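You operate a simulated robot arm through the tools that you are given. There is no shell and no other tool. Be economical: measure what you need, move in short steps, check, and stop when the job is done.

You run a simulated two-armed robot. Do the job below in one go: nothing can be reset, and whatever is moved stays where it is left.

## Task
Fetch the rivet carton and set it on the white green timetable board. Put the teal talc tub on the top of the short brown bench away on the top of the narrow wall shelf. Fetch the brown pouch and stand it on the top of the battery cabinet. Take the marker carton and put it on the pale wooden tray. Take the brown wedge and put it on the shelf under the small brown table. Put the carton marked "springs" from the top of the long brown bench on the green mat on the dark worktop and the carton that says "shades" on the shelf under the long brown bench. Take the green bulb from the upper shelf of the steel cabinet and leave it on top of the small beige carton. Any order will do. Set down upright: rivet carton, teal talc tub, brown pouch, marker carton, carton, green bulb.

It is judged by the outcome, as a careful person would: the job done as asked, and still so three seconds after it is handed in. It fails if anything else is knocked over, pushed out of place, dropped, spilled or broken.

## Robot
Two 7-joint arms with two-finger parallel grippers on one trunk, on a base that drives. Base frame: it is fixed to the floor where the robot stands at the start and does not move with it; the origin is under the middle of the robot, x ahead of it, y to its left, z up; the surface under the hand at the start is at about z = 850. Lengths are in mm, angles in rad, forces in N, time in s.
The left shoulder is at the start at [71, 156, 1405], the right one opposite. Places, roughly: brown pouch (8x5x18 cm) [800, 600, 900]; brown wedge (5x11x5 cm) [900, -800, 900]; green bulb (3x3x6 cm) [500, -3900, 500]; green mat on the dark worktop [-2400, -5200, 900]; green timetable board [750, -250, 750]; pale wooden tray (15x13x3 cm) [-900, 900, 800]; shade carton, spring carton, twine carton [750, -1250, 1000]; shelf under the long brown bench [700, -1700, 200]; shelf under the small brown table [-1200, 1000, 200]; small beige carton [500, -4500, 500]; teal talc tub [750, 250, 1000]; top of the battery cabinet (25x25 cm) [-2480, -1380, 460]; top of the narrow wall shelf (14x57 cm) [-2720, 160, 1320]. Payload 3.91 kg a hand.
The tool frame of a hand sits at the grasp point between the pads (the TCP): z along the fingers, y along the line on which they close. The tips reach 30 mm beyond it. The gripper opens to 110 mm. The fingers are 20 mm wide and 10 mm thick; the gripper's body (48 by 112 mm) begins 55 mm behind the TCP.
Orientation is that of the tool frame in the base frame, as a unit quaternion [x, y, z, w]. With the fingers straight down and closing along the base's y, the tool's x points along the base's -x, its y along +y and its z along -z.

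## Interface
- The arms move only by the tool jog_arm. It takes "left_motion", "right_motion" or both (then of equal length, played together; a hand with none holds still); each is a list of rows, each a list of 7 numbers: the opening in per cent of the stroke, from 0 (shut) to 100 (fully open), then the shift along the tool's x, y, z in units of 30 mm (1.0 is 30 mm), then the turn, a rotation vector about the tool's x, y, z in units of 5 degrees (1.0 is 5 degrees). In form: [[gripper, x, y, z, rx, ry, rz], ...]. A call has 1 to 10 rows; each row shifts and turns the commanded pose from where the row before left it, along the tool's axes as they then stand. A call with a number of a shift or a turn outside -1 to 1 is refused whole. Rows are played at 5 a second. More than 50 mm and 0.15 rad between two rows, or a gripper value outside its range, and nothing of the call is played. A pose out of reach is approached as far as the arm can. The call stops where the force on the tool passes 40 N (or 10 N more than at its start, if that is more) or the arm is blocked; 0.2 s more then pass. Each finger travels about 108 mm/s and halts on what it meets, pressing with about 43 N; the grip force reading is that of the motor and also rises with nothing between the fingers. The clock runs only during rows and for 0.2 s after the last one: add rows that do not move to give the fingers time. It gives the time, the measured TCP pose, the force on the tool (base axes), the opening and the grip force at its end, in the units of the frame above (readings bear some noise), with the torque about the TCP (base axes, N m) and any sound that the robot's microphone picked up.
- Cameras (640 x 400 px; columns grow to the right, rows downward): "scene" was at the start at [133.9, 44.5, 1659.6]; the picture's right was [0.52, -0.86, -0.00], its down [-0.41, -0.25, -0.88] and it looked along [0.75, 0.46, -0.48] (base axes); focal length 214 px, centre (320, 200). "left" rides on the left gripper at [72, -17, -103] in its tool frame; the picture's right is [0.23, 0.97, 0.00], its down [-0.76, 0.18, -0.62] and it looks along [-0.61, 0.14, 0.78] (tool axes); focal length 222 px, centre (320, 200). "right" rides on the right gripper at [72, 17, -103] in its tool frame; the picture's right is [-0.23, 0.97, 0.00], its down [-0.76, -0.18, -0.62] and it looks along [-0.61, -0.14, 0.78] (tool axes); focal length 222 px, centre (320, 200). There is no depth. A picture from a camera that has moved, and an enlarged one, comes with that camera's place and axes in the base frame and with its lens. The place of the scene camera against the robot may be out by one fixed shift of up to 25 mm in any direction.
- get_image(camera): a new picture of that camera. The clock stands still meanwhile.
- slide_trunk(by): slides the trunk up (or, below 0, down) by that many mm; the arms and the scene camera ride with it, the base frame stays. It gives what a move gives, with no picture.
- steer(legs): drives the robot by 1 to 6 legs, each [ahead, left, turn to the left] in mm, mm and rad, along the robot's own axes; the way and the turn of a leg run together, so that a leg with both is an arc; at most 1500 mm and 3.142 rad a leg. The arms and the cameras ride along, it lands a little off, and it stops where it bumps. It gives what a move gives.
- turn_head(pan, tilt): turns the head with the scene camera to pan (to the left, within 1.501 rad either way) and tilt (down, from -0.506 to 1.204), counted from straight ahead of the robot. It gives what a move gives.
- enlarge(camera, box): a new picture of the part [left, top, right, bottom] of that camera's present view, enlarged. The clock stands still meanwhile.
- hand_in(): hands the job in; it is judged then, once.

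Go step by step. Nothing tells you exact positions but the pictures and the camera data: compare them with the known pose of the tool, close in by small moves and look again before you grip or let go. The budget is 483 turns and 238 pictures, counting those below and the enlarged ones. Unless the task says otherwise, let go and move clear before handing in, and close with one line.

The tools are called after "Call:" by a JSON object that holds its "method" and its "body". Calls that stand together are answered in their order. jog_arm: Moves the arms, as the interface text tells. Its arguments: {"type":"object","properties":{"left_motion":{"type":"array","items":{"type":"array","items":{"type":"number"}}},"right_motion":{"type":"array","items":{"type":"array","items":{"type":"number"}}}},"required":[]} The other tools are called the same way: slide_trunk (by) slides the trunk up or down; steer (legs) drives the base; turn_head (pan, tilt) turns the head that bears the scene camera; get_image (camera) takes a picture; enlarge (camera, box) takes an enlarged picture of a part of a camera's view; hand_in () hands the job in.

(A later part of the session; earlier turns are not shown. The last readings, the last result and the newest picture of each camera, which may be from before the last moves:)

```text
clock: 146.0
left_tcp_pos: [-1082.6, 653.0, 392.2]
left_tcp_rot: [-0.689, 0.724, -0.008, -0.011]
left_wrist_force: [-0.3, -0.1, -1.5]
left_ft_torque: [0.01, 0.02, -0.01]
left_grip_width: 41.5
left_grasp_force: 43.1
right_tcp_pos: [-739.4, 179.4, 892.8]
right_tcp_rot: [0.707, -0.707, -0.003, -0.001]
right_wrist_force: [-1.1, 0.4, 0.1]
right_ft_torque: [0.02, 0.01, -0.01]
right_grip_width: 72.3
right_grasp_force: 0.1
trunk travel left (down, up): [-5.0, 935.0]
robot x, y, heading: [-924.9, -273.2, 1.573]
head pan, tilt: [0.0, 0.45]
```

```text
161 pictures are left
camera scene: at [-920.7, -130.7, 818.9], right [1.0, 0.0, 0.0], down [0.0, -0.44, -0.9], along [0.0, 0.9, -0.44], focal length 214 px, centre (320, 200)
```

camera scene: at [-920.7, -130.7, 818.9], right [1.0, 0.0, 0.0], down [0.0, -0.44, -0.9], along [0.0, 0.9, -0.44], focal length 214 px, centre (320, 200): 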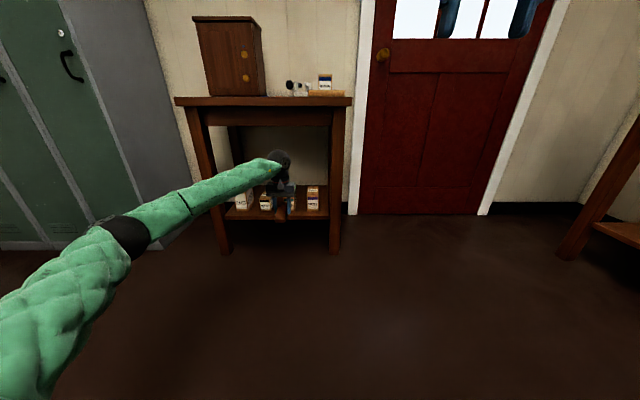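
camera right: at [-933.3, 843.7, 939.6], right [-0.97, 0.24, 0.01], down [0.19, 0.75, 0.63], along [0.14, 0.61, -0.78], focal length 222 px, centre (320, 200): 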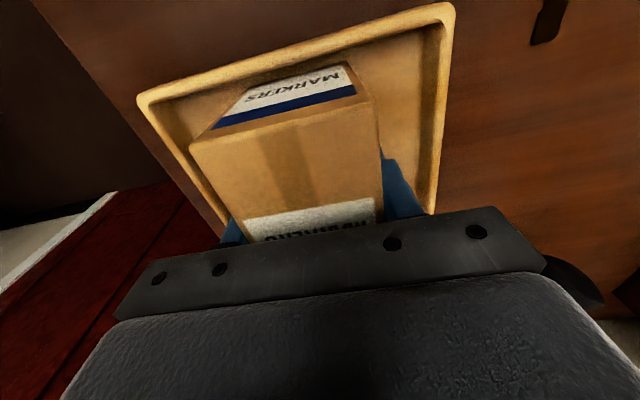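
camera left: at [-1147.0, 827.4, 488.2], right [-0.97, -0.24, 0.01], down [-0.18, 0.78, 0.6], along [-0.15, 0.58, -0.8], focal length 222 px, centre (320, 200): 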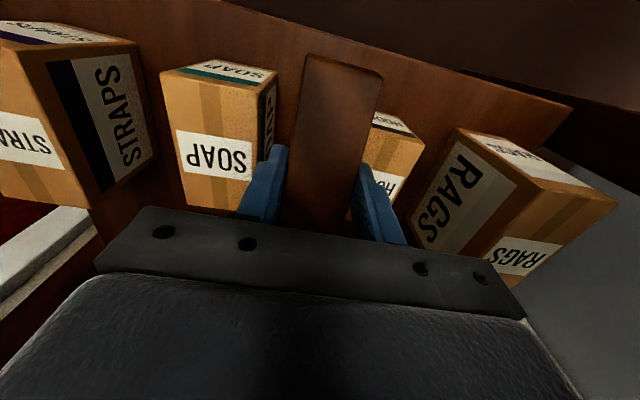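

Arm is stretched; entering via the gap between SOAP and STRAPS (x≈-1024) keeps the forearm well away from the leg. Correcting tilt and moving over.

Call:
{"method": "jog_arm", "body": {"left_motion": [[25, 0, 0, -0.3, 0.05, -0.31, -0.57]]}}

Call:
{"method": "steer", "body": {"legs": [[150, -60, 0]]}}

Call:
{"method": "get_image", "body": {"camera": "left"}}

Call:
{"method": "get_image", "body": {"camera": "scene"}}

```text
clock: 146.4
left_tcp_pos: [-1082.1, 653.4, 398.2]
left_tcp_rot: [-0.707, 0.707, -0.001, 0.001]
left_wrist_force: [-0.5, 0.3, -0.8]
left_ft_torque: [0.0, -0.02, 0.03]
left_grip_width: 41.6
left_grasp_force: 42.8
right_tcp_pos: [-738.3, 181.5, 892.5]
right_tcp_rot: [-0.706, 0.708, 0.003, 0.0]
right_wrist_force: [0.2, -0.1, 0.2]
right_ft_torque: [-0.01, 0.0, 0.02]
right_grip_width: 72.6
right_grasp_force: 0.1
trunk travel left (down, up): [-5.0, 935.0]
robot x, y, heading: [-926.7, -270.8, 1.57]
head pan, tilt: [0.0, 0.45]
```

```text
clock: 147.8
left_tcp_pos: [-1020.2, 801.9, 399.0]
left_tcp_rot: [-0.707, 0.708, -0.001, 0.0]
left_wrist_force: [-0.1, 0.8, -0.4]
left_ft_torque: [-0.02, 0.0, 0.01]
left_grip_width: 41.3
left_grasp_force: 43.2
right_tcp_pos: [-677.8, 328.7, 892.7]
right_tcp_rot: [-0.706, 0.708, 0.003, 0.0]
right_wrist_force: [-0.2, -0.5, 0.0]
right_ft_torque: [0.01, -0.02, -0.03]
right_grip_width: 72.8
right_grasp_force: 0.0
trunk travel left (down, up): [-5.0, 935.0]
robot x, y, heading: [-863.7, -119.4, 1.574]
head pan, tilt: [0.0, 0.45]
```

```text
160 pictures are left
camera left: at [-1004.8, 729.2, 502.9], right [-0.97, -0.23, 0.0], down [-0.18, 0.76, 0.62], along [-0.14, 0.61, -0.78], focal length 222 px, centre (320, 200)
```

left: 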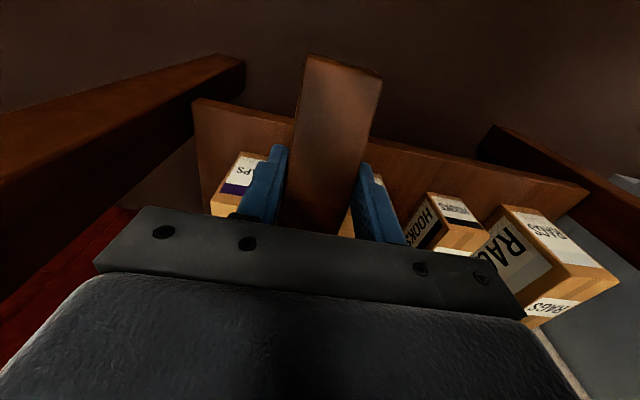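

```text
159 pictures are left
camera scene: at [-860.6, 18.2, 818.8], right [1.0, 0.0, 0.0], down [0.0, -0.44, -0.9], along [0.0, 0.9, -0.44], focal length 214 px, centre (320, 200)
```

scene: 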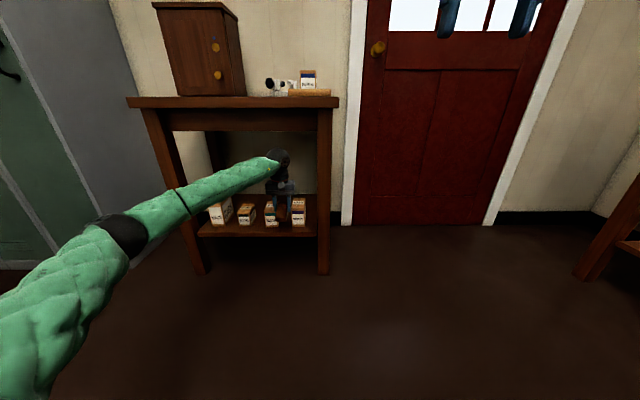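

Call:
{"method": "steer", "body": {"legs": [[140, 0, 0]]}}

Call:
{"method": "get_image", "body": {"camera": "left"}}

Call:
{"method": "get_image", "body": {"camera": "scene"}}

```text
clock: 149.2
left_tcp_pos: [-1023.0, 941.9, 398.6]
left_tcp_rot: [-0.707, 0.708, -0.001, 0.0]
left_wrist_force: [-0.5, 1.6, -0.7]
left_ft_torque: [0.0, 0.03, 0.02]
left_grip_width: 41.6
left_grasp_force: 42.4
right_tcp_pos: [-680.3, 469.4, 893.2]
right_tcp_rot: [0.707, -0.707, -0.003, 0.001]
right_wrist_force: [0.5, 0.1, 0.3]
right_ft_torque: [0.02, 0.02, -0.04]
right_grip_width: 72.7
right_grasp_force: 0.1
trunk travel left (down, up): [-5.0, 935.0]
robot x, y, heading: [-866.6, 14.5, 1.57]
head pan, tilt: [0.0, 0.45]
```

```text
158 pictures are left
camera left: at [-1006.9, 869.4, 502.7], right [-0.97, -0.23, 0.0], down [-0.18, 0.76, 0.62], along [-0.14, 0.61, -0.78], focal length 222 px, centre (320, 200)
```

left: 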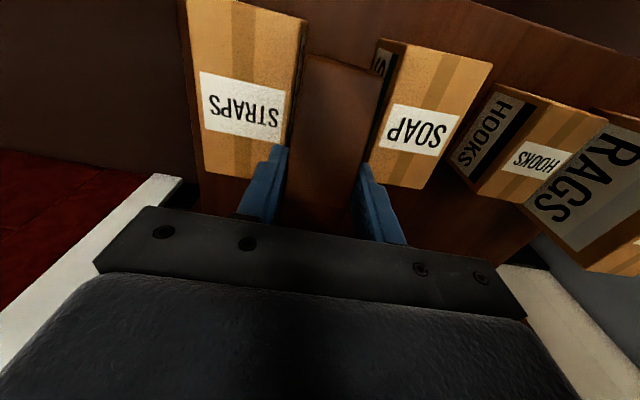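

```text
157 pictures are left
camera scene: at [-861.1, 158.7, 818.8], right [1.0, 0.0, 0.0], down [0.0, -0.44, -0.9], along [0.0, 0.9, -0.44], focal length 214 px, centre (320, 200)
```

scene: 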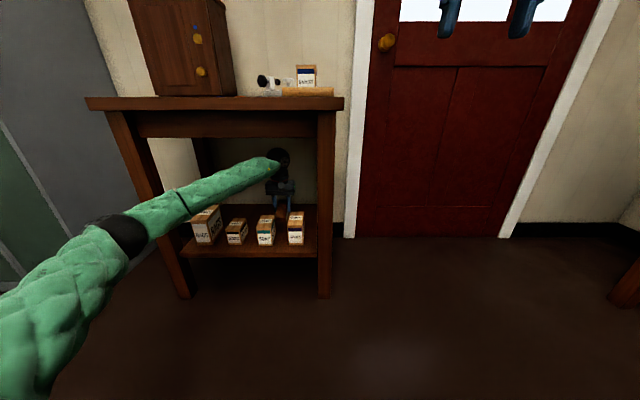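

Call:
{"method": "steer", "body": {"legs": [[130, 0, 0]]}}

Call:
{"method": "get_image", "body": {"camera": "left"}}

Call:
{"method": "get_image", "body": {"camera": "scene"}}

```text
clock: 150.4
left_tcp_pos: [-1024.0, 1070.6, 398.4]
left_tcp_rot: [-0.707, 0.707, 0.0, 0.0]
left_wrist_force: [0.2, -0.3, -1.9]
left_ft_torque: [-0.01, -0.02, -0.02]
left_grip_width: 41.3
left_grasp_force: 43.0
right_tcp_pos: [-680.0, 597.9, 892.8]
right_tcp_rot: [-0.707, 0.708, 0.004, -0.001]
right_wrist_force: [0.7, 0.2, 0.5]
right_ft_torque: [0.01, 0.03, 0.01]
right_grip_width: 72.7
right_grasp_force: 0.1
trunk travel left (down, up): [-5.0, 935.0]
robot x, y, heading: [-870.6, 148.0, 1.571]
head pan, tilt: [0.0, 0.45]
```

```text
156 pictures are left
camera left: at [-1006.7, 997.7, 502.5], right [-0.97, -0.23, 0.0], down [-0.18, 0.76, 0.62], along [-0.14, 0.61, -0.78], focal length 222 px, centre (320, 200)
```

left: 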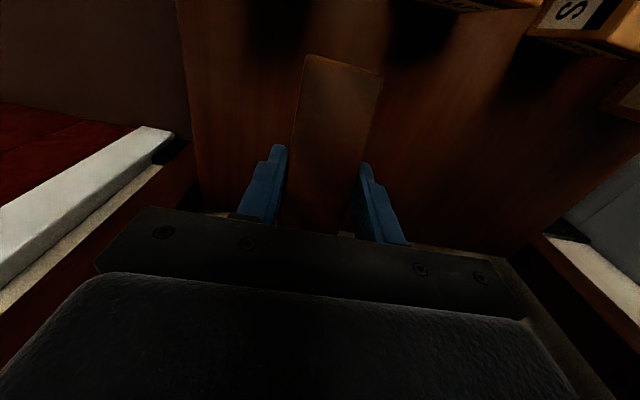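

```text
155 pictures are left
camera scene: at [-861.3, 286.9, 818.8], right [1.0, 0.0, 0.0], down [0.0, -0.44, -0.9], along [0.0, 0.9, -0.44], focal length 214 px, centre (320, 200)
```

scene: 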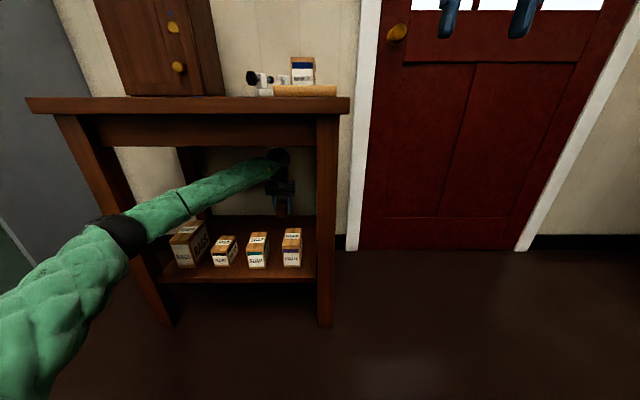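

Free shelf below. Lowering the wedge.

Call:
{"method": "jog_arm", "body": {"left_motion": [[25, 0, 0, 1, 0, 0, 0], [25, 0, 0, 1, 0, 0, 0], [25, 0, 0, 0.5, 0, 0, 0]]}}

Call:
{"method": "jog_arm", "body": {"left_motion": [[25, 0, 0, 0.2, 0, 0, 0]]}}

Call:
{"method": "jog_arm", "body": {"left_motion": [[25, 0, 0, 0.2, 0, 0, 0]]}}

Call:
{"method": "jog_arm", "body": {"left_motion": [[25, 0, 0, 0.2, 0, 0, 0]]}}

```text
clock: 151.2
left_tcp_pos: [-1023.6, 1068.5, 326.6]
left_tcp_rot: [0.707, -0.707, 0.002, 0.0]
left_wrist_force: [0.0, -0.1, -1.1]
left_ft_torque: [0.04, -0.02, -0.01]
left_grip_width: 41.5
left_grasp_force: 42.9
right_tcp_pos: [-680.6, 598.4, 891.6]
right_tcp_rot: [-0.707, 0.708, 0.003, -0.001]
right_wrist_force: [0.6, -0.8, -0.4]
right_ft_torque: [0.0, -0.01, 0.0]
right_grip_width: 72.7
right_grasp_force: 0.0
trunk travel left (down, up): [-5.0, 935.0]
robot x, y, heading: [-865.7, 147.8, 1.572]
head pan, tilt: [0.0, 0.45]
```

```text
clock: 151.6
left_tcp_pos: [-1023.8, 1067.6, 318.8]
left_tcp_rot: [0.707, -0.707, 0.001, 0.001]
left_wrist_force: [0.3, 0.4, -1.3]
left_ft_torque: [0.01, 0.0, 0.04]
left_grip_width: 41.4
left_grasp_force: 43.5
right_tcp_pos: [-680.5, 597.4, 892.4]
right_tcp_rot: [-0.706, 0.708, 0.003, -0.001]
right_wrist_force: [0.3, -0.6, 0.8]
right_ft_torque: [0.01, -0.01, 0.0]
right_grip_width: 72.5
right_grasp_force: 0.0
trunk travel left (down, up): [-5.0, 935.0]
robot x, y, heading: [-865.3, 148.3, 1.575]
head pan, tilt: [0.0, 0.45]
```

```text
clock: 152.0
left_tcp_pos: [-1022.8, 1068.6, 312.1]
left_tcp_rot: [0.708, -0.706, 0.001, 0.0]
left_wrist_force: [-0.1, 0.2, -1.5]
left_ft_torque: [-0.01, -0.01, 0.01]
left_grip_width: 41.2
left_grasp_force: 42.5
right_tcp_pos: [-678.3, 596.6, 892.7]
right_tcp_rot: [-0.706, 0.708, 0.003, -0.001]
right_wrist_force: [-0.2, 0.2, 0.2]
right_ft_torque: [0.0, 0.0, -0.03]
right_grip_width: 72.6
right_grasp_force: 0.1
trunk travel left (down, up): [-5.0, 935.0]
robot x, y, heading: [-869.1, 151.8, 1.576]
head pan, tilt: [0.0, 0.45]
```

```text
clock: 152.4
left_tcp_pos: [-1022.3, 1070.2, 307.0]
left_tcp_rot: [-0.707, 0.707, -0.001, -0.001]
left_wrist_force: [0.2, -0.3, -1.7]
left_ft_torque: [0.01, -0.01, -0.01]
left_grip_width: 41.2
left_grasp_force: 42.8
right_tcp_pos: [-679.4, 597.2, 893.2]
right_tcp_rot: [-0.707, 0.707, 0.003, -0.001]
right_wrist_force: [-0.1, 0.1, -0.2]
right_ft_torque: [-0.01, 0.0, -0.01]
right_grip_width: 72.8
right_grasp_force: 0.0
trunk travel left (down, up): [-5.0, 935.0]
robot x, y, heading: [-864.7, 148.1, 1.574]
head pan, tilt: [0.0, 0.45]
```

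Call:
{"method": "jog_arm", "body": {"left_motion": [[25, 0, 0, 0.2, 0, 0, 0]]}}

Call:
{"method": "jog_arm", "body": {"left_motion": [[25, 0, 0, 0.2, 0, 0, 0]]}}

Call:
{"method": "jog_arm", "body": {"left_motion": [[25, 0, 0, 0.2, 0, 0, 0]]}}

Call:
{"method": "get_image", "body": {"camera": "left"}}

```text
clock: 152.8
left_tcp_pos: [-1023.5, 1068.9, 299.0]
left_tcp_rot: [0.708, -0.707, 0.001, 0.001]
left_wrist_force: [0.0, -0.1, -1.8]
left_ft_torque: [0.0, 0.03, 0.03]
left_grip_width: 41.3
left_grasp_force: 43.2
right_tcp_pos: [-679.8, 597.6, 892.4]
right_tcp_rot: [-0.706, 0.708, 0.004, -0.001]
right_wrist_force: [-0.7, 0.4, 0.2]
right_ft_torque: [0.0, -0.02, 0.0]
right_grip_width: 72.6
right_grasp_force: 0.0
trunk travel left (down, up): [-5.0, 935.0]
robot x, y, heading: [-865.8, 143.3, 1.575]
head pan, tilt: [0.0, 0.45]
```

```text
clock: 153.2
left_tcp_pos: [-1023.3, 1069.8, 294.0]
left_tcp_rot: [-0.707, 0.707, -0.001, 0.001]
left_wrist_force: [-0.4, -1.0, -1.8]
left_ft_torque: [0.01, 0.0, -0.02]
left_grip_width: 41.3
left_grasp_force: 43.1
right_tcp_pos: [-679.4, 597.7, 891.4]
right_tcp_rot: [-0.706, 0.708, 0.003, -0.001]
right_wrist_force: [-0.6, -0.1, 0.0]
right_ft_torque: [-0.02, -0.01, 0.0]
right_grip_width: 72.5
right_grasp_force: 0.1
trunk travel left (down, up): [-5.0, 935.0]
robot x, y, heading: [-866.5, 151.2, 1.573]
head pan, tilt: [0.0, 0.45]
```

```text
clock: 153.6
left_tcp_pos: [-1023.5, 1069.9, 292.5]
left_tcp_rot: [-0.707, 0.707, 0.001, 0.002]
left_wrist_force: [-2.5, -2.7, 25.7]
left_ft_torque: [-0.78, 0.32, -0.03]
left_grip_width: 41.1
left_grasp_force: 42.3
right_tcp_pos: [-678.5, 594.8, 894.3]
right_tcp_rot: [-0.707, 0.708, 0.004, 0.0]
right_wrist_force: [-0.6, -1.5, 0.0]
right_ft_torque: [-0.01, 0.0, -0.02]
right_grip_width: 72.6
right_grasp_force: 0.1
trunk travel left (down, up): [-5.0, 935.0]
robot x, y, heading: [-866.8, 146.7, 1.571]
head pan, tilt: [0.0, 0.45]
```

```text
154 pictures are left
camera left: at [-1006.5, 996.8, 397.0], right [-0.97, -0.23, 0.0], down [-0.18, 0.76, 0.63], along [-0.14, 0.61, -0.78], focal length 222 px, centre (320, 200)
```

left: 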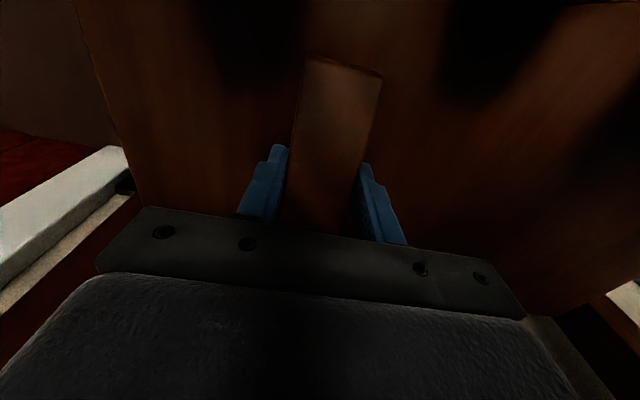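

The wedge is on the shelf. Releasing, rising, and backing straight out.

Call:
{"method": "jog_arm", "body": {"left_motion": [[25, 0, 0, -0.08, 0, 0, 0], [50, 0, 0, 0, 0, 0, 0], [65, 0, 0, 0, 0, 0, 0], [65, 0, 0, 0, 0, 0, 0], [65, 0, 0, -0.5, 0, 0, 0], [65, 0, 0, -1, 0, 0, 0], [65, 0, 0, -1, 0, 0, 0], [65, 0, 0, -1, 0, 0, 0]]}}

Call:
{"method": "get_image", "body": {"camera": "left"}}

Call:
{"method": "steer", "body": {"legs": [[-500, 0, 0]]}}

Call:
{"method": "get_image", "body": {"camera": "scene"}}

```text
clock: 155.4
left_tcp_pos: [-1023.6, 1069.1, 394.4]
left_tcp_rot: [0.707, -0.707, 0.001, 0.001]
left_wrist_force: [-0.1, -0.2, -0.2]
left_ft_torque: [0.01, -0.02, 0.03]
left_grip_width: 71.3
left_grasp_force: 0.0
right_tcp_pos: [-680.0, 597.5, 892.5]
right_tcp_rot: [-0.706, 0.708, 0.004, -0.001]
right_wrist_force: [0.1, -0.3, -0.2]
right_ft_torque: [0.0, 0.03, 0.0]
right_grip_width: 72.5
right_grasp_force: 0.0
trunk travel left (down, up): [-5.0, 935.0]
robot x, y, heading: [-865.7, 145.9, 1.57]
head pan, tilt: [0.0, 0.45]
```

```text
153 pictures are left
camera left: at [-1006.9, 997.2, 498.6], right [-0.97, -0.23, 0.0], down [-0.18, 0.76, 0.62], along [-0.14, 0.61, -0.78], focal length 222 px, centre (320, 200)
```

left: 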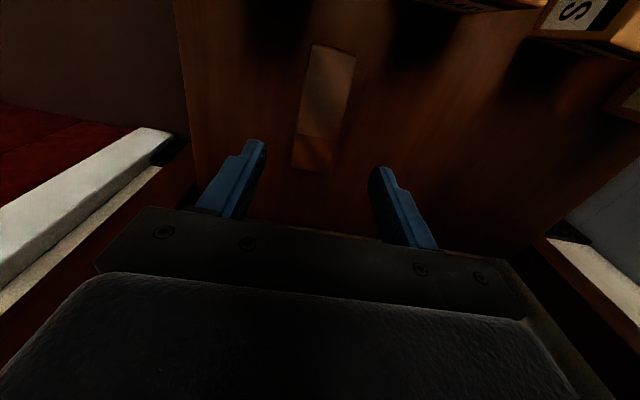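

```text
clock: 158.3
left_tcp_pos: [-1020.5, 581.4, 394.0]
left_tcp_rot: [-0.706, 0.708, -0.001, 0.0]
left_wrist_force: [0.4, 0.6, 0.3]
left_ft_torque: [0.02, 0.01, 0.0]
left_grip_width: 71.4
left_grasp_force: 0.0
right_tcp_pos: [-677.2, 108.0, 892.6]
right_tcp_rot: [-0.706, 0.708, 0.003, -0.001]
right_wrist_force: [0.1, 0.7, -0.1]
right_ft_torque: [-0.01, -0.02, 0.01]
right_grip_width: 72.7
right_grasp_force: 0.1
trunk travel left (down, up): [-5.0, 935.0]
robot x, y, heading: [-867.2, -340.9, 1.57]
head pan, tilt: [0.0, 0.45]
```

```text
152 pictures are left
camera scene: at [-860.5, -201.6, 818.9], right [1.0, 0.0, 0.0], down [0.0, -0.44, -0.9], along [0.0, 0.9, -0.44], focal length 214 px, centre (320, 200)
```

scene: 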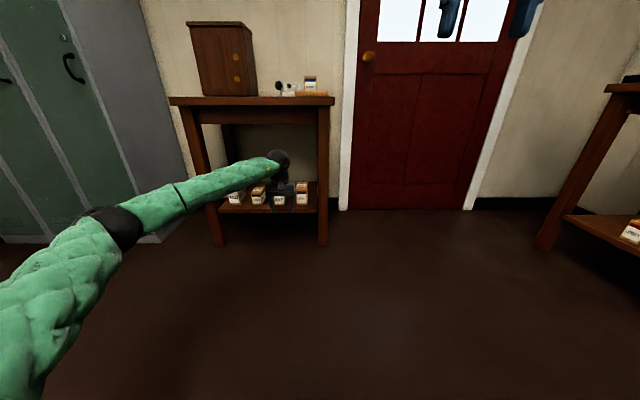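

Everything is in order there. Next: talc tub and pouch. Raising the trunk, turning back and driving to the left part of the short bench.

Call:
{"method": "slide_trunk", "body": {"by": 400}}

Call:
{"method": "slide_trunk", "body": {"by": 400}}

Call:
{"method": "steer", "body": {"legs": [[0, 0, -1.57], [667, 760, 0]]}}

Call:
{"method": "get_image", "body": {"camera": "left"}}

Call:
{"method": "turn_head", "body": {"pan": 0.1, "tilt": 0.8}}

Call:
{"method": "get_image", "body": {"camera": "scene"}}

```text
clock: 162.2
left_tcp_pos: [-1020.6, 581.3, 794.1]
left_tcp_rot: [-0.706, 0.708, -0.001, 0.0]
left_wrist_force: [0.9, -0.3, -0.8]
left_ft_torque: [0.0, 0.02, -0.03]
left_grip_width: 71.5
left_grasp_force: 0.1
right_tcp_pos: [-679.0, 109.7, 1291.9]
right_tcp_rot: [-0.706, 0.708, 0.003, 0.0]
right_wrist_force: [0.4, -0.1, 0.5]
right_ft_torque: [0.05, 0.0, 0.02]
right_grip_width: 72.8
right_grasp_force: 0.1
trunk travel left (down, up): [-405.0, 535.0]
robot x, y, heading: [-865.1, -340.6, 1.573]
head pan, tilt: [0.0, 0.45]
```

```text
clock: 166.0
left_tcp_pos: [-1021.0, 582.8, 1194.4]
left_tcp_rot: [-0.706, 0.708, -0.002, 0.0]
left_wrist_force: [0.0, 0.4, -0.2]
left_ft_torque: [-0.02, 0.03, 0.0]
left_grip_width: 71.4
left_grasp_force: 0.1
right_tcp_pos: [-678.3, 109.2, 1692.0]
right_tcp_rot: [-0.706, 0.708, 0.003, -0.001]
right_wrist_force: [0.3, -0.1, 0.4]
right_ft_torque: [0.01, 0.02, 0.0]
right_grip_width: 72.4
right_grasp_force: 0.1
trunk travel left (down, up): [-805.0, 135.0]
robot x, y, heading: [-864.9, -340.0, 1.566]
head pan, tilt: [0.0, 0.45]
```

```text
clock: 175.2
left_tcp_pos: [745.9, 531.8, 1194.0]
left_tcp_rot: [0.019, 1.0, 0.0, 0.0]
left_wrist_force: [-0.5, 0.1, 0.2]
left_ft_torque: [-0.01, -0.02, 0.02]
left_grip_width: 71.2
left_grasp_force: 0.1
right_tcp_pos: [261.4, 207.2, 1693.5]
right_tcp_rot: [0.02, 1.0, 0.003, 0.003]
right_wrist_force: [0.3, 0.2, -0.5]
right_ft_torque: [-0.04, -0.02, -0.01]
right_grip_width: 72.7
right_grasp_force: 0.1
trunk travel left (down, up): [-805.0, 135.0]
robot x, y, heading: [-182.1, 412.4, -0.04]
head pan, tilt: [0.0, 0.45]
```

```text
151 pictures are left
camera left: at [672.6, 517.3, 1298.6], right [-0.19, 0.98, 0.0], down [0.77, 0.15, 0.62], along [0.61, 0.12, -0.78], focal length 222 px, centre (320, 200)
```

left: 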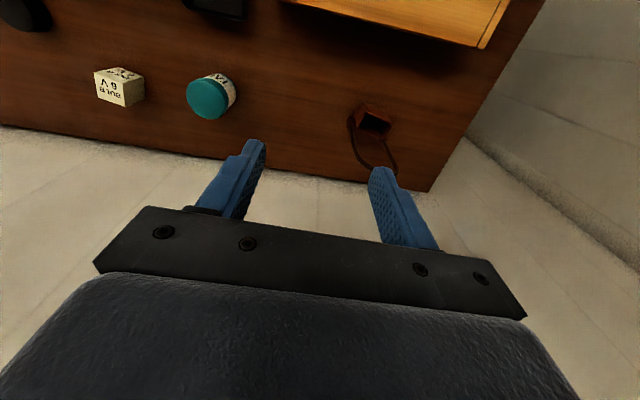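

```text
clock: 176.0
left_tcp_pos: [745.5, 532.5, 1194.4]
left_tcp_rot: [0.019, 1.0, -0.001, -0.001]
left_wrist_force: [0.1, 0.2, 1.0]
left_ft_torque: [0.03, -0.01, -0.01]
left_grip_width: 71.3
left_grasp_force: 0.1
right_tcp_pos: [261.1, 207.3, 1693.4]
right_tcp_rot: [0.02, 1.0, 0.003, 0.002]
right_wrist_force: [0.2, 0.2, -0.2]
right_ft_torque: [0.01, 0.01, -0.03]
right_grip_width: 72.5
right_grasp_force: 0.1
trunk travel left (down, up): [-805.0, 135.0]
robot x, y, heading: [-185.0, 409.4, -0.037]
head pan, tilt: [0.099, 0.799]
```

```text
150 pictures are left
camera scene: at [-45.8, 411.3, 1588.5], right [0.06, -1.0, 0.0], down [-0.72, -0.04, -0.7], along [0.7, 0.04, -0.72], focal length 214 px, centre (320, 200)
```

scene: 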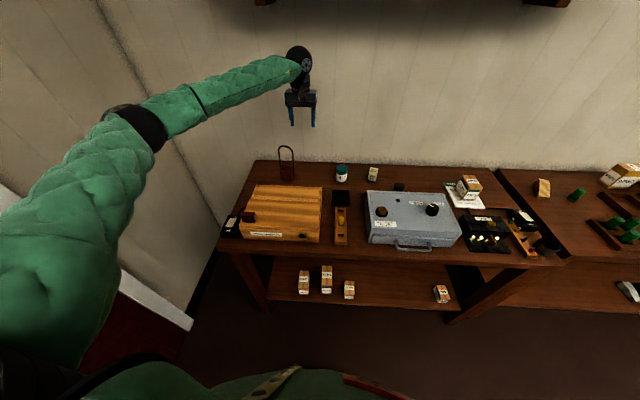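

Call:
{"method": "enlarge", "body": {"camera": "left", "box": [320, 70, 448, 190]}}

Call:
{"method": "enlarge", "body": {"camera": "scene", "box": [240, 120, 400, 220]}}

```text
3.33 times, centred on (384, 130) of left
camera zoom: at [673.0, 517.7, 1298.3], right [-0.19, 0.98, 0.0], down [0.77, 0.15, 0.62], along [0.61, 0.12, -0.78], focal length 740 px, centre (107, 433)
```

zoom: 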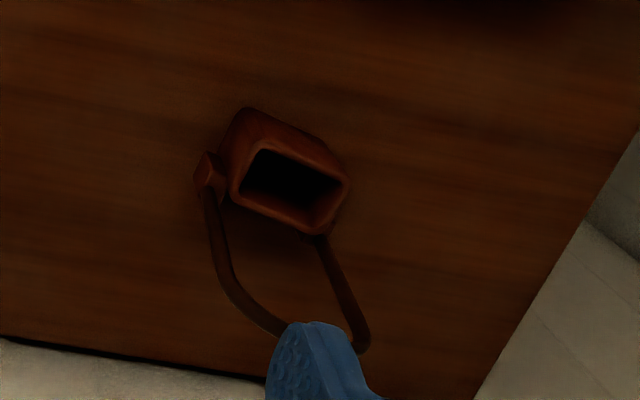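

```text
4.00 times, centred on (320, 170) of scene
camera zoom: at [-45.8, 411.3, 1588.5], right [0.06, -1.0, 0.0], down [-0.72, -0.04, -0.7], along [0.7, 0.04, -0.72], focal length 858 px, centre (320, 320)
```

zoom: 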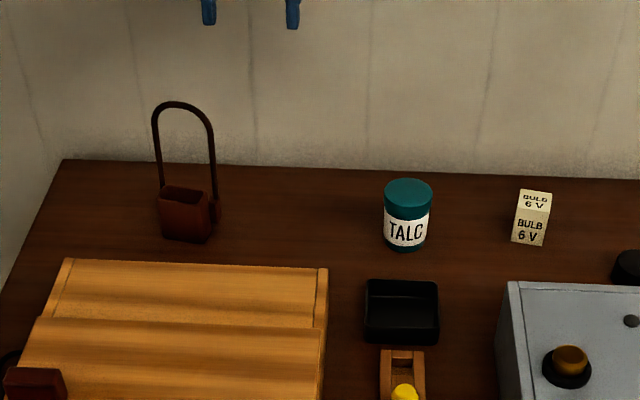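

The pouch is an open cup with a tall loop handle; best gripped by the loop's top from above. Shifting the left hand for a second view of the handle.

Call:
{"method": "jog_arm", "body": {"left_motion": [[71, 1, 0.8, 0, 0, 0, 0], [71, 1, 0.8, 0, 0, 0, 0], [71, 1, 0.8, 0, 0, 0, 0], [71, 0.5, 0.6, 0, 0, 0, 0]]}}

Call:
{"method": "enlarge", "body": {"camera": "left", "box": [240, 40, 400, 170]}}

```text
clock: 177.0
left_tcp_pos: [643.7, 627.1, 1196.0]
left_tcp_rot: [0.019, 1.0, -0.001, 0.0]
left_wrist_force: [-0.2, 0.0, -0.8]
left_ft_torque: [-0.01, 0.0, 0.01]
left_grip_width: 78.2
left_grasp_force: 0.1
right_tcp_pos: [260.4, 208.0, 1694.1]
right_tcp_rot: [0.02, 1.0, 0.002, 0.002]
right_wrist_force: [-0.5, 0.4, 1.0]
right_ft_torque: [-0.02, 0.01, 0.03]
right_grip_width: 72.7
right_grasp_force: 0.1
trunk travel left (down, up): [-805.0, 135.0]
robot x, y, heading: [-182.1, 408.9, -0.038]
head pan, tilt: [0.099, 0.799]
```

```text
3.08 times, centred on (320, 105) of left
camera zoom: at [570.4, 613.2, 1300.4], right [-0.19, 0.98, 0.0], down [0.77, 0.15, 0.62], along [0.61, 0.12, -0.78], focal length 684 px, centre (320, 492)
```

zoom: 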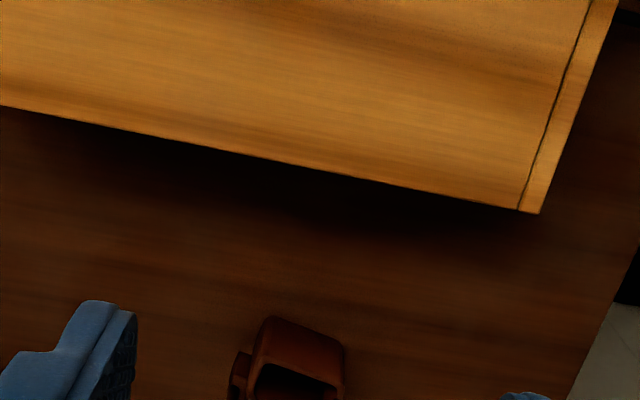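

Call:
{"method": "enlarge", "body": {"camera": "left", "box": [240, 110, 400, 230]}}

```text
3.33 times, centred on (320, 170) of left
camera zoom: at [570.4, 613.2, 1300.4], right [-0.19, 0.98, 0.0], down [0.77, 0.15, 0.62], along [0.61, 0.12, -0.78], focal length 740 px, centre (320, 300)
```

zoom: 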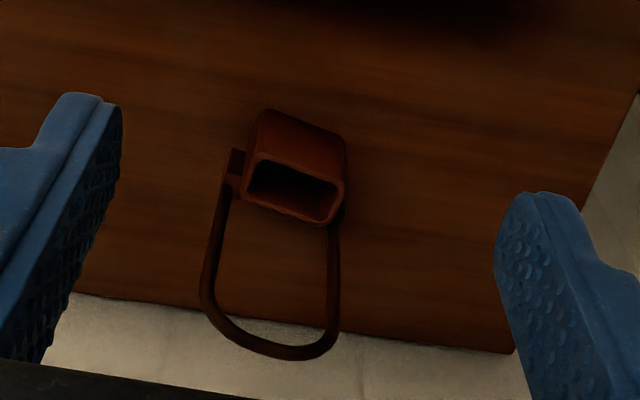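

Loop top is at about (811,638,1037), its plane roughly along y (yaw ~15°). Rotating the left gripper ~77° so the fingers close across the loop.

Call:
{"method": "jog_arm", "body": {"left_motion": [[71, 0, 0, 0, 0, 0, -1], [71, 0, 0, 0, 0, 0, -1], [71, 0, 0, 0, 0, 0, -1], [71, 0, 0, 0, 0, 0, -1], [71, 0, 0, 0, 0, 0, -1], [71, 0, 0, 0, 0, 0, -1], [71, 0, 0, 0, 0, 0, -1], [71, 0, 0, 0, 0, 0, -1], [71, 0, 0, 0, 0, 0, -1], [71, 0, 0, 0, 0, 0, -1]]}}

Call:
{"method": "jog_arm", "body": {"left_motion": [[71, 0, 0, 0, 0, 0, -1], [71, 0, 0, 0, 0, 0, -1], [71, 0, 0, 0, 0, 0, -1], [71, 0, 0, 0, 0, 0, -1], [71, 0, 0, 0, 0, 0, -1], [71, 0, 0, 0, 0, 0, -0.4]]}}

Call:
{"method": "get_image", "body": {"camera": "left"}}

```text
clock: 179.2
left_tcp_pos: [644.8, 625.6, 1195.1]
left_tcp_rot: [-0.406, 0.914, 0.0, -0.001]
left_wrist_force: [-0.1, -0.2, 0.4]
left_ft_torque: [-0.01, -0.02, 0.02]
left_grip_width: 77.9
left_grasp_force: 0.0
right_tcp_pos: [260.5, 208.5, 1692.3]
right_tcp_rot: [0.02, 1.0, 0.002, 0.002]
right_wrist_force: [-0.6, 0.3, 0.4]
right_ft_torque: [-0.01, -0.05, 0.01]
right_grip_width: 72.6
right_grasp_force: 0.0
trunk travel left (down, up): [-805.0, 135.0]
robot x, y, heading: [-184.0, 406.6, -0.037]
head pan, tilt: [0.099, 0.799]
```

```text
clock: 180.6
left_tcp_pos: [643.9, 625.5, 1194.9]
left_tcp_rot: [-0.608, 0.794, 0.0, 0.0]
left_wrist_force: [0.1, 0.7, 0.0]
left_ft_torque: [-0.01, 0.02, 0.02]
left_grip_width: 77.9
left_grasp_force: 0.0
right_tcp_pos: [260.6, 206.8, 1691.9]
right_tcp_rot: [0.02, 1.0, 0.002, 0.002]
right_wrist_force: [0.9, 0.3, 0.6]
right_ft_torque: [-0.01, 0.01, 0.01]
right_grip_width: 72.4
right_grasp_force: 0.1
trunk travel left (down, up): [-805.0, 135.0]
robot x, y, heading: [-181.8, 412.2, -0.037]
head pan, tilt: [0.099, 0.799]
```

```text
145 pictures are left
camera left: at [641.9, 551.2, 1299.3], right [-1.0, 0.04, 0.0], down [0.03, 0.78, 0.62], along [0.02, 0.62, -0.78], focal length 222 px, centre (320, 200)
```

left: 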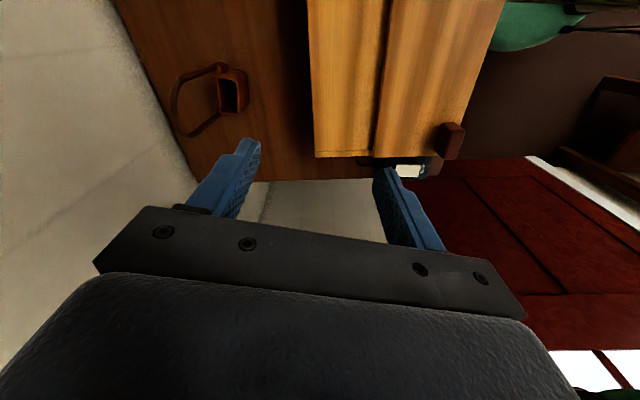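

Call:
{"method": "steer", "body": {"legs": [[150, 0, 0.037]]}}

Call:
{"method": "get_image", "body": {"camera": "left"}}

```text
clock: 181.9
left_tcp_pos: [778.0, 654.1, 1196.8]
left_tcp_rot: [-0.623, 0.782, -0.001, -0.001]
left_wrist_force: [-0.4, -0.1, 0.1]
left_ft_torque: [0.06, 0.01, -0.03]
left_grip_width: 78.1
left_grasp_force: 0.1
right_tcp_pos: [411.0, 221.5, 1694.0]
right_tcp_rot: [0.001, 1.0, 0.003, 0.004]
right_wrist_force: [-0.5, 1.4, 0.7]
right_ft_torque: [0.0, -0.03, 0.02]
right_grip_width: 72.6
right_grasp_force: 0.0
trunk travel left (down, up): [-805.0, 135.0]
robot x, y, heading: [-39.4, 407.3, 0.003]
head pan, tilt: [0.099, 0.799]
```

```text
144 pictures are left
camera left: at [778.6, 580.5, 1300.8], right [-1.0, 0.0, 0.0], down [0.0, 0.78, 0.62], along [0.0, 0.62, -0.78], focal length 222 px, centre (320, 200)
```

left: 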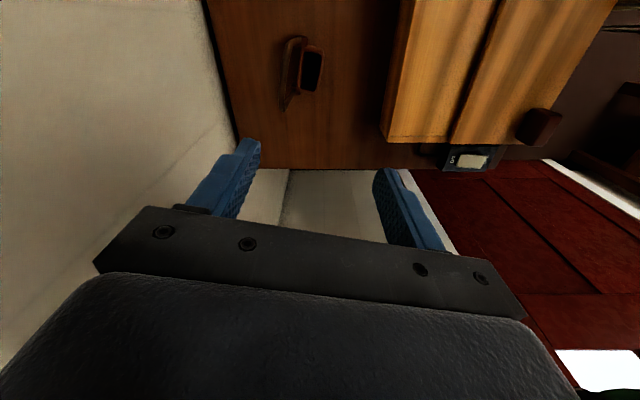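

Call:
{"method": "jog_arm", "body": {"left_motion": [[71, 0.14, -0.65, 0.6, 0, 0, 0], [71, 0.14, -0.65, 0.6, 0, 0, 0], [71, 0, 0, 1, 0, 0, 0], [71, 0, 0, 1, 0, 0, 0]]}}

Call:
{"method": "get_image", "body": {"camera": "left"}}

Call:
{"method": "enlarge", "body": {"camera": "scene", "box": [240, 80, 400, 180]}}

```text
clock: 182.9
left_tcp_pos: [815.2, 639.7, 1099.0]
left_tcp_rot: [-0.623, 0.782, -0.001, -0.001]
left_wrist_force: [-0.9, -0.7, -0.4]
left_ft_torque: [-0.01, -0.02, -0.03]
left_grip_width: 77.9
left_grasp_force: 0.0
right_tcp_pos: [412.3, 221.2, 1692.9]
right_tcp_rot: [0.002, 1.0, 0.002, 0.002]
right_wrist_force: [-0.4, 0.2, 0.2]
right_ft_torque: [-0.02, 0.01, 0.02]
right_grip_width: 72.1
right_grasp_force: 0.1
trunk travel left (down, up): [-805.0, 135.0]
robot x, y, heading: [-40.1, 410.0, 0.006]
head pan, tilt: [0.099, 0.799]
```

```text
143 pictures are left
camera left: at [815.9, 564.2, 1203.1], right [-1.0, 0.0, 0.0], down [0.0, 0.78, 0.62], along [0.0, 0.62, -0.78], focal length 222 px, centre (320, 200)
```

left: 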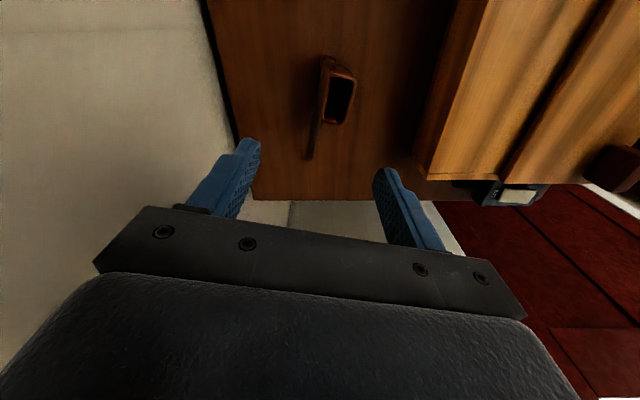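

```text
4.00 times, centred on (320, 130) of scene
camera zoom: at [98.2, 413.9, 1588.5], right [0.1, -0.99, 0.0], down [-0.71, -0.07, -0.7], along [0.69, 0.07, -0.72], focal length 858 px, centre (320, 480)
```

zoom: 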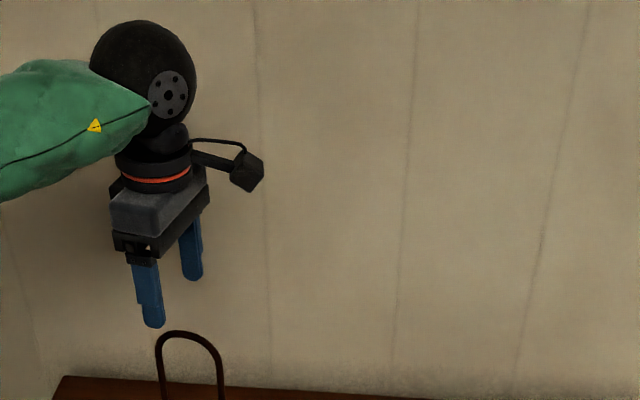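

Call:
{"method": "jog_arm", "body": {"left_motion": [[71, 0.26, -0.04, 0.8, 0, 0, 0], [71, 0, 0, 0.8, 0, 0, 0], [71, 0, 0, 0.75, 0, 0, 0]]}}

Call:
{"method": "get_image", "body": {"camera": "left"}}

Call:
{"method": "enlarge", "body": {"camera": "scene", "box": [240, 90, 400, 190]}}

```text
clock: 183.7
left_tcp_pos: [817.0, 629.6, 1028.3]
left_tcp_rot: [-0.623, 0.782, -0.001, -0.001]
left_wrist_force: [0.0, -0.3, 0.1]
left_ft_torque: [0.01, -0.02, 0.0]
left_grip_width: 78.2
left_grasp_force: 0.1
right_tcp_pos: [412.6, 222.0, 1693.3]
right_tcp_rot: [0.001, 1.0, 0.003, 0.003]
right_wrist_force: [0.1, -0.4, -0.4]
right_ft_torque: [0.02, 0.0, 0.0]
right_grip_width: 72.3
right_grasp_force: 0.1
trunk travel left (down, up): [-805.0, 135.0]
robot x, y, heading: [-39.7, 407.2, -0.002]
head pan, tilt: [0.099, 0.799]
```

```text
141 pictures are left
camera left: at [816.1, 555.5, 1131.2], right [-1.0, 0.0, 0.0], down [0.0, 0.78, 0.62], along [0.0, 0.62, -0.78], focal length 222 px, centre (320, 200)
```

left: 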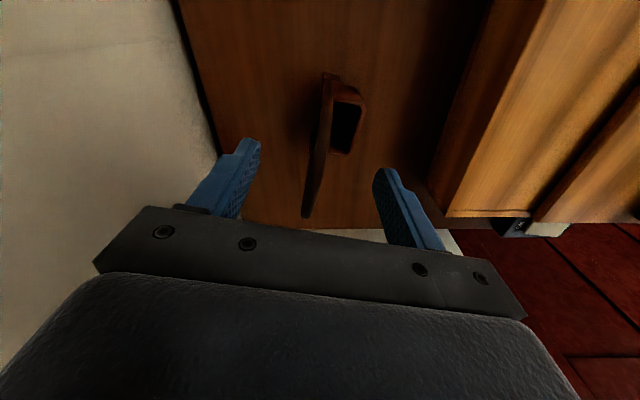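

```text
4.00 times, centred on (320, 140) of scene
camera zoom: at [98.3, 413.8, 1588.5], right [0.1, -0.99, 0.0], down [-0.71, -0.07, -0.7], along [0.69, 0.07, -0.72], focal length 858 px, centre (320, 440)
```

zoom: 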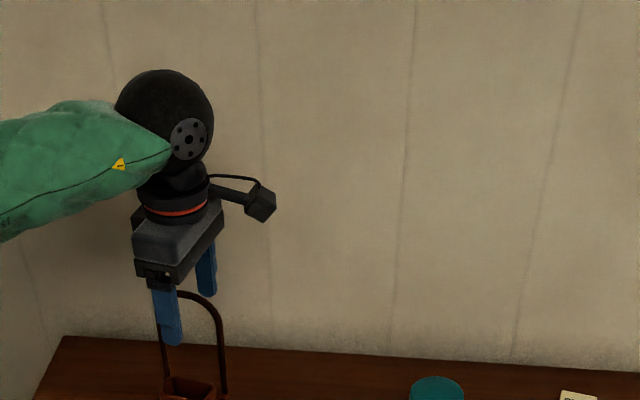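

The loop is between the fingers. Closing on it and lifting.

Call:
{"method": "jog_arm", "body": {"left_motion": [[40, 0, 0, 0, 0, 0, 0], [10, 0, 0, 0, 0, 0, 0], [0, 0, 0, 0, 0, 0, 0], [0, 0, 0, 0, 0, 0, 0], [0, 0, 0, 0, 0, 0, 0], [0, 0, 0, 0, 0, 0, 0]]}}

Call:
{"method": "jog_arm", "body": {"left_motion": [[0, 0, 0, -0.4, 0, 0, 0], [0, 0, 0, -0.5, 0, 0, 0], [0, 0, 0, -0.8, 0, 0, 0], [0, 0, 0, -1, 0, 0, 0]]}}

Call:
{"method": "get_image", "body": {"camera": "left"}}

Call:
{"method": "enlarge", "body": {"camera": "scene", "box": [240, 90, 400, 190]}}

```text
clock: 185.1
left_tcp_pos: [816.7, 629.6, 1027.4]
left_tcp_rot: [-0.623, 0.782, -0.001, -0.001]
left_wrist_force: [-0.2, -1.5, 0.3]
left_ft_torque: [-0.05, 0.03, 0.01]
left_grip_width: 7.1
left_grasp_force: 43.1
right_tcp_pos: [411.9, 221.7, 1692.8]
right_tcp_rot: [0.0, 1.0, 0.002, 0.003]
right_wrist_force: [0.2, 0.5, 0.4]
right_ft_torque: [0.0, -0.01, 0.03]
right_grip_width: 72.5
right_grasp_force: 0.0
trunk travel left (down, up): [-805.0, 135.0]
robot x, y, heading: [-40.0, 405.8, -0.002]
head pan, tilt: [0.099, 0.799]
```

```text
clock: 186.1
left_tcp_pos: [815.0, 628.9, 1111.0]
left_tcp_rot: [-0.623, 0.782, 0.0, -0.002]
left_wrist_force: [0.5, 1.2, -2.4]
left_ft_torque: [-0.03, -0.02, 0.0]
left_grip_width: 7.1
left_grasp_force: 43.1
right_tcp_pos: [412.1, 221.7, 1693.5]
right_tcp_rot: [0.001, 1.0, 0.002, 0.003]
right_wrist_force: [-1.1, -0.4, 0.2]
right_ft_torque: [0.01, 0.03, -0.01]
right_grip_width: 72.4
right_grasp_force: 0.0
trunk travel left (down, up): [-805.0, 135.0]
robot x, y, heading: [-41.7, 407.5, 0.001]
head pan, tilt: [0.099, 0.799]
```

```text
139 pictures are left
camera left: at [814.8, 554.8, 1215.2], right [-1.0, 0.0, 0.0], down [0.0, 0.78, 0.62], along [0.0, 0.62, -0.78], focal length 222 px, centre (320, 200)
```

left: 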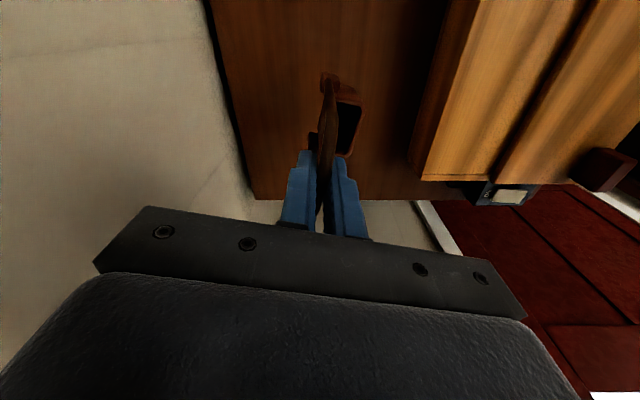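

```text
4.00 times, centred on (320, 140) of scene
camera zoom: at [97.8, 413.5, 1588.4], right [0.1, -0.99, 0.0], down [-0.71, -0.07, -0.7], along [0.69, 0.07, -0.72], focal length 858 px, centre (320, 440)
```

zoom: 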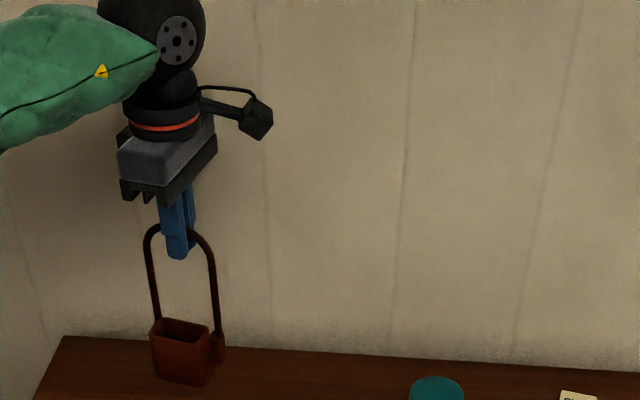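

Pouch held by its loop. Now the right hand descends (in front of the wall shelf) for the talc tub, while the left goes up a bit.

Call:
{"method": "jog_arm", "body": {"left_motion": [[0, 0, 0, -1, 0, 0, 0], [0, 0, 0, -1, 0, 0, 0], [0, 0, 0, -1, 0, 0, 0], [0, 0, 0, 0, 0, 0, 0], [0, 0, 0, 0, 0, 0, 0], [0, 0, 0, 0, 0, 0, 0], [0, 0, 0, 0, 0, 0, 0], [0, 0, 0, 0, 0, 0, 0], [0, 0, 0, 0, 0, 0, 0], [0, 0, 0, 0, 0, 0, 0]], "right_motion": [[72, 0, 0, 1, 0, 0, 0], [72, 0, 0, 1, 0, 0, 0], [72, 0, 0, 1, 0, 0, 0], [72, 0, 0, 1, 0, 0, 0], [72, 0, 0, 1, 0, 0, 0], [72, 0, 0, 1, 0, 0, 0], [72, 0, 0, 1, 0, 0, 0], [72, 0, 0, 1, 0, 0, 0], [72, 0, 0, 1, 0, 0, 0], [72, 0, 0, 1, 0, 0, 0]]}}

Call:
{"method": "jog_arm", "body": {"right_motion": [[72, 0, 0.6, 1, 0, 0, 0], [72, 0, 0.6, 1, 0, 0, 0], [72, 0, 0.6, 1, 0, 0, 0], [72, 0, 0.6, 1, 0, 0, 0], [72, 0, 0.6, 1, 0, 0, 0], [72, 0, 0.6, 1, 0, 0, 0], [72, 0, 0.6, 1, 0, 0, 0], [72, 0, 0.6, 1, 0, 0, 0]]}}

Call:
{"method": "jog_arm", "body": {"right_motion": [[72, -1, 0, 0, 0, 0, 0], [72, -1, 0, 0, 0, 0, 0], [72, -1, 0, 0, 0, 0, 0], [72, -1, 0, 0, 0, 0, 0], [72, -1, 0, 0, 0, 0, 0], [72, -1, 0, 0, 0, 0, 0], [72, -1, 0, 0, 0, 0, 0], [72, -1, 0, 0, 0, 0, 0], [72, -1, 0, 0, 0, 0, 0]]}}

Call:
{"method": "get_image", "body": {"camera": "right"}}

```text
clock: 188.3
left_tcp_pos: [813.9, 629.7, 1198.1]
left_tcp_rot: [-0.622, 0.783, 0.0, -0.001]
left_wrist_force: [0.7, -0.1, -2.2]
left_ft_torque: [-0.05, -0.03, -0.02]
left_grip_width: 7.2
left_grasp_force: 43.2
right_tcp_pos: [415.1, 224.0, 1391.9]
right_tcp_rot: [0.001, 1.0, 0.003, 0.003]
right_wrist_force: [1.4, 0.2, 0.5]
right_ft_torque: [0.0, -0.01, 0.02]
right_grip_width: 79.4
right_grasp_force: 0.1
trunk travel left (down, up): [-805.0, 135.0]
robot x, y, heading: [-34.9, 406.4, 0.002]
head pan, tilt: [0.099, 0.799]
```

```text
clock: 190.1
left_tcp_pos: [814.9, 628.8, 1198.2]
left_tcp_rot: [-0.622, 0.783, 0.001, -0.001]
left_wrist_force: [0.8, 0.1, -2.3]
left_ft_torque: [-0.02, -0.01, -0.01]
left_grip_width: 6.9
left_grasp_force: 43.0
right_tcp_pos: [420.1, 360.0, 1155.6]
right_tcp_rot: [0.001, 1.0, 0.004, 0.003]
right_wrist_force: [0.0, 0.2, -0.3]
right_ft_torque: [-0.01, -0.02, -0.01]
right_grip_width: 79.2
right_grasp_force: 0.1
right hand out of reach, approached as far as the arm can: row 8
trunk travel left (down, up): [-805.0, 135.0]
robot x, y, heading: [-36.9, 408.9, 0.003]
head pan, tilt: [0.099, 0.799]
```

```text
clock: 192.1
left_tcp_pos: [814.1, 628.4, 1198.0]
left_tcp_rot: [-0.622, 0.783, 0.0, -0.001]
left_wrist_force: [1.2, -0.2, -2.3]
left_ft_torque: [0.0, -0.01, 0.03]
left_grip_width: 7.2
left_grasp_force: 43.5
right_tcp_pos: [674.7, 323.7, 1172.0]
right_tcp_rot: [0.001, 1.0, 0.002, 0.003]
right_wrist_force: [0.0, -0.8, -0.2]
right_ft_torque: [0.01, 0.0, -0.03]
right_grip_width: 79.2
right_grasp_force: 0.1
right hand out of reach, approached as far as the arm can: row 5, 6, 7, 8, 9
trunk travel left (down, up): [-805.0, 135.0]
robot x, y, heading: [-36.8, 410.0, 0.002]
head pan, tilt: [0.099, 0.799]
```

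```text
137 pictures are left
camera right: at [601.6, 339.3, 1275.1], right [0.23, 0.97, 0.01], down [0.76, -0.18, 0.63], along [0.61, -0.14, -0.78], focal length 222 px, centre (320, 200)
```

right: 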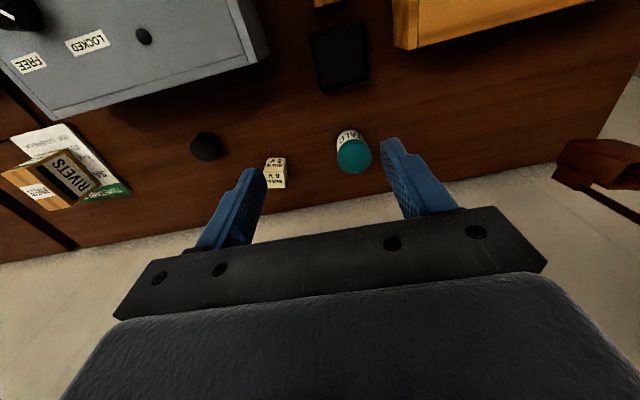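

The right arm can't cross over that far; I need the base further left, so I check the room at the left arm's elbow first.

Call:
{"method": "turn_head", "body": {"pan": 0.9, "tilt": 0.6}}

Call:
{"method": "get_image", "body": {"camera": "scene"}}

```text
clock: 193.3
left_tcp_pos: [814.0, 630.0, 1199.2]
left_tcp_rot: [-0.623, 0.782, 0.0, -0.001]
left_wrist_force: [-0.1, -0.8, -1.5]
left_ft_torque: [-0.04, -0.04, -0.02]
left_grip_width: 7.2
left_grasp_force: 42.8
right_tcp_pos: [674.9, 325.0, 1172.2]
right_tcp_rot: [0.001, 1.0, 0.003, 0.002]
right_wrist_force: [0.5, 0.1, -0.4]
right_ft_torque: [0.0, -0.02, 0.01]
right_grip_width: 79.3
right_grasp_force: 0.1
trunk travel left (down, up): [-805.0, 135.0]
robot x, y, heading: [-38.5, 409.8, 0.001]
head pan, tilt: [0.901, 0.6]
```

```text
136 pictures are left
camera scene: at [73.5, 475.0, 1605.3], right [0.78, -0.62, 0.0], down [-0.35, -0.44, -0.82], along [0.51, 0.65, -0.57], focal length 214 px, centre (320, 200)
```

scene: 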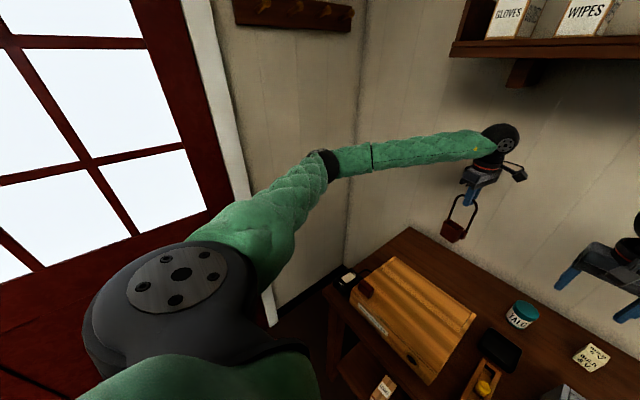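

Plenty of room on the left (wall near y≈1267). Shifting the base left and bringing the right hand over the tub.

Call:
{"method": "steer", "body": {"legs": [[0, 130, 0]]}}

Call:
{"method": "jog_arm", "body": {"right_motion": [[80, 0, -1, 0, 0, 0, 0], [80, -0.5, -1, 0, 0, 0, 0], [80, -0.8, -1, 0, 0, 0, 0], [80, -0.8, -0.3, 0.5, 0, 0, 0], [80, -0.6, 0, 1, 0, 0, 0]]}}

Call:
{"method": "get_image", "body": {"camera": "right"}}

```text
clock: 194.6
left_tcp_pos: [813.4, 766.2, 1198.6]
left_tcp_rot: [-0.623, 0.782, 0.0, -0.001]
left_wrist_force: [-0.3, 1.1, -3.3]
left_ft_torque: [-0.01, 0.0, 0.0]
left_grip_width: 7.2
left_grasp_force: 43.0
right_tcp_pos: [674.9, 461.2, 1171.0]
right_tcp_rot: [-0.001, 1.0, 0.004, 0.002]
right_wrist_force: [0.2, -0.9, 0.2]
right_ft_torque: [-0.02, 0.0, 0.01]
right_grip_width: 79.1
right_grasp_force: 0.0
trunk travel left (down, up): [-805.0, 135.0]
robot x, y, heading: [-36.2, 545.8, 0.003]
head pan, tilt: [0.901, 0.6]
```

```text
clock: 195.8
left_tcp_pos: [816.4, 765.6, 1196.8]
left_tcp_rot: [-0.624, 0.782, 0.001, -0.001]
left_wrist_force: [-0.1, 0.0, -2.0]
left_ft_torque: [-0.02, 0.03, 0.03]
left_grip_width: 7.0
left_grasp_force: 42.6
right_tcp_pos: [759.8, 362.5, 1122.2]
right_tcp_rot: [0.0, 1.0, 0.003, 0.001]
right_wrist_force: [0.8, -0.2, -0.4]
right_ft_torque: [0.02, 0.04, -0.02]
right_grip_width: 88.2
right_grasp_force: 0.0
trunk travel left (down, up): [-805.0, 135.0]
robot x, y, heading: [-36.6, 543.2, -0.001]
head pan, tilt: [0.901, 0.6]
```

```text
135 pictures are left
camera right: at [685.6, 377.0, 1225.1], right [0.23, 0.97, 0.01], down [0.76, -0.18, 0.62], along [0.61, -0.14, -0.78], focal length 222 px, centre (320, 200)
```

right: 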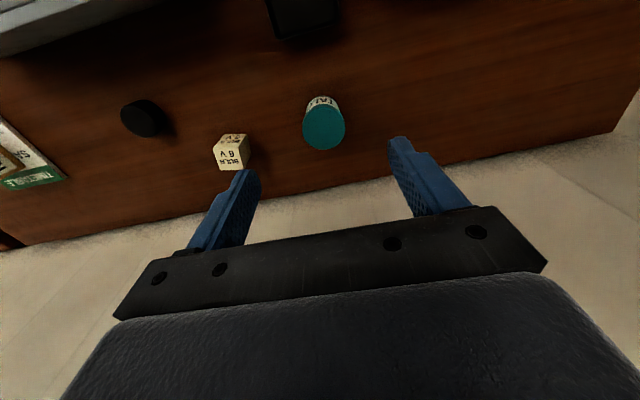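

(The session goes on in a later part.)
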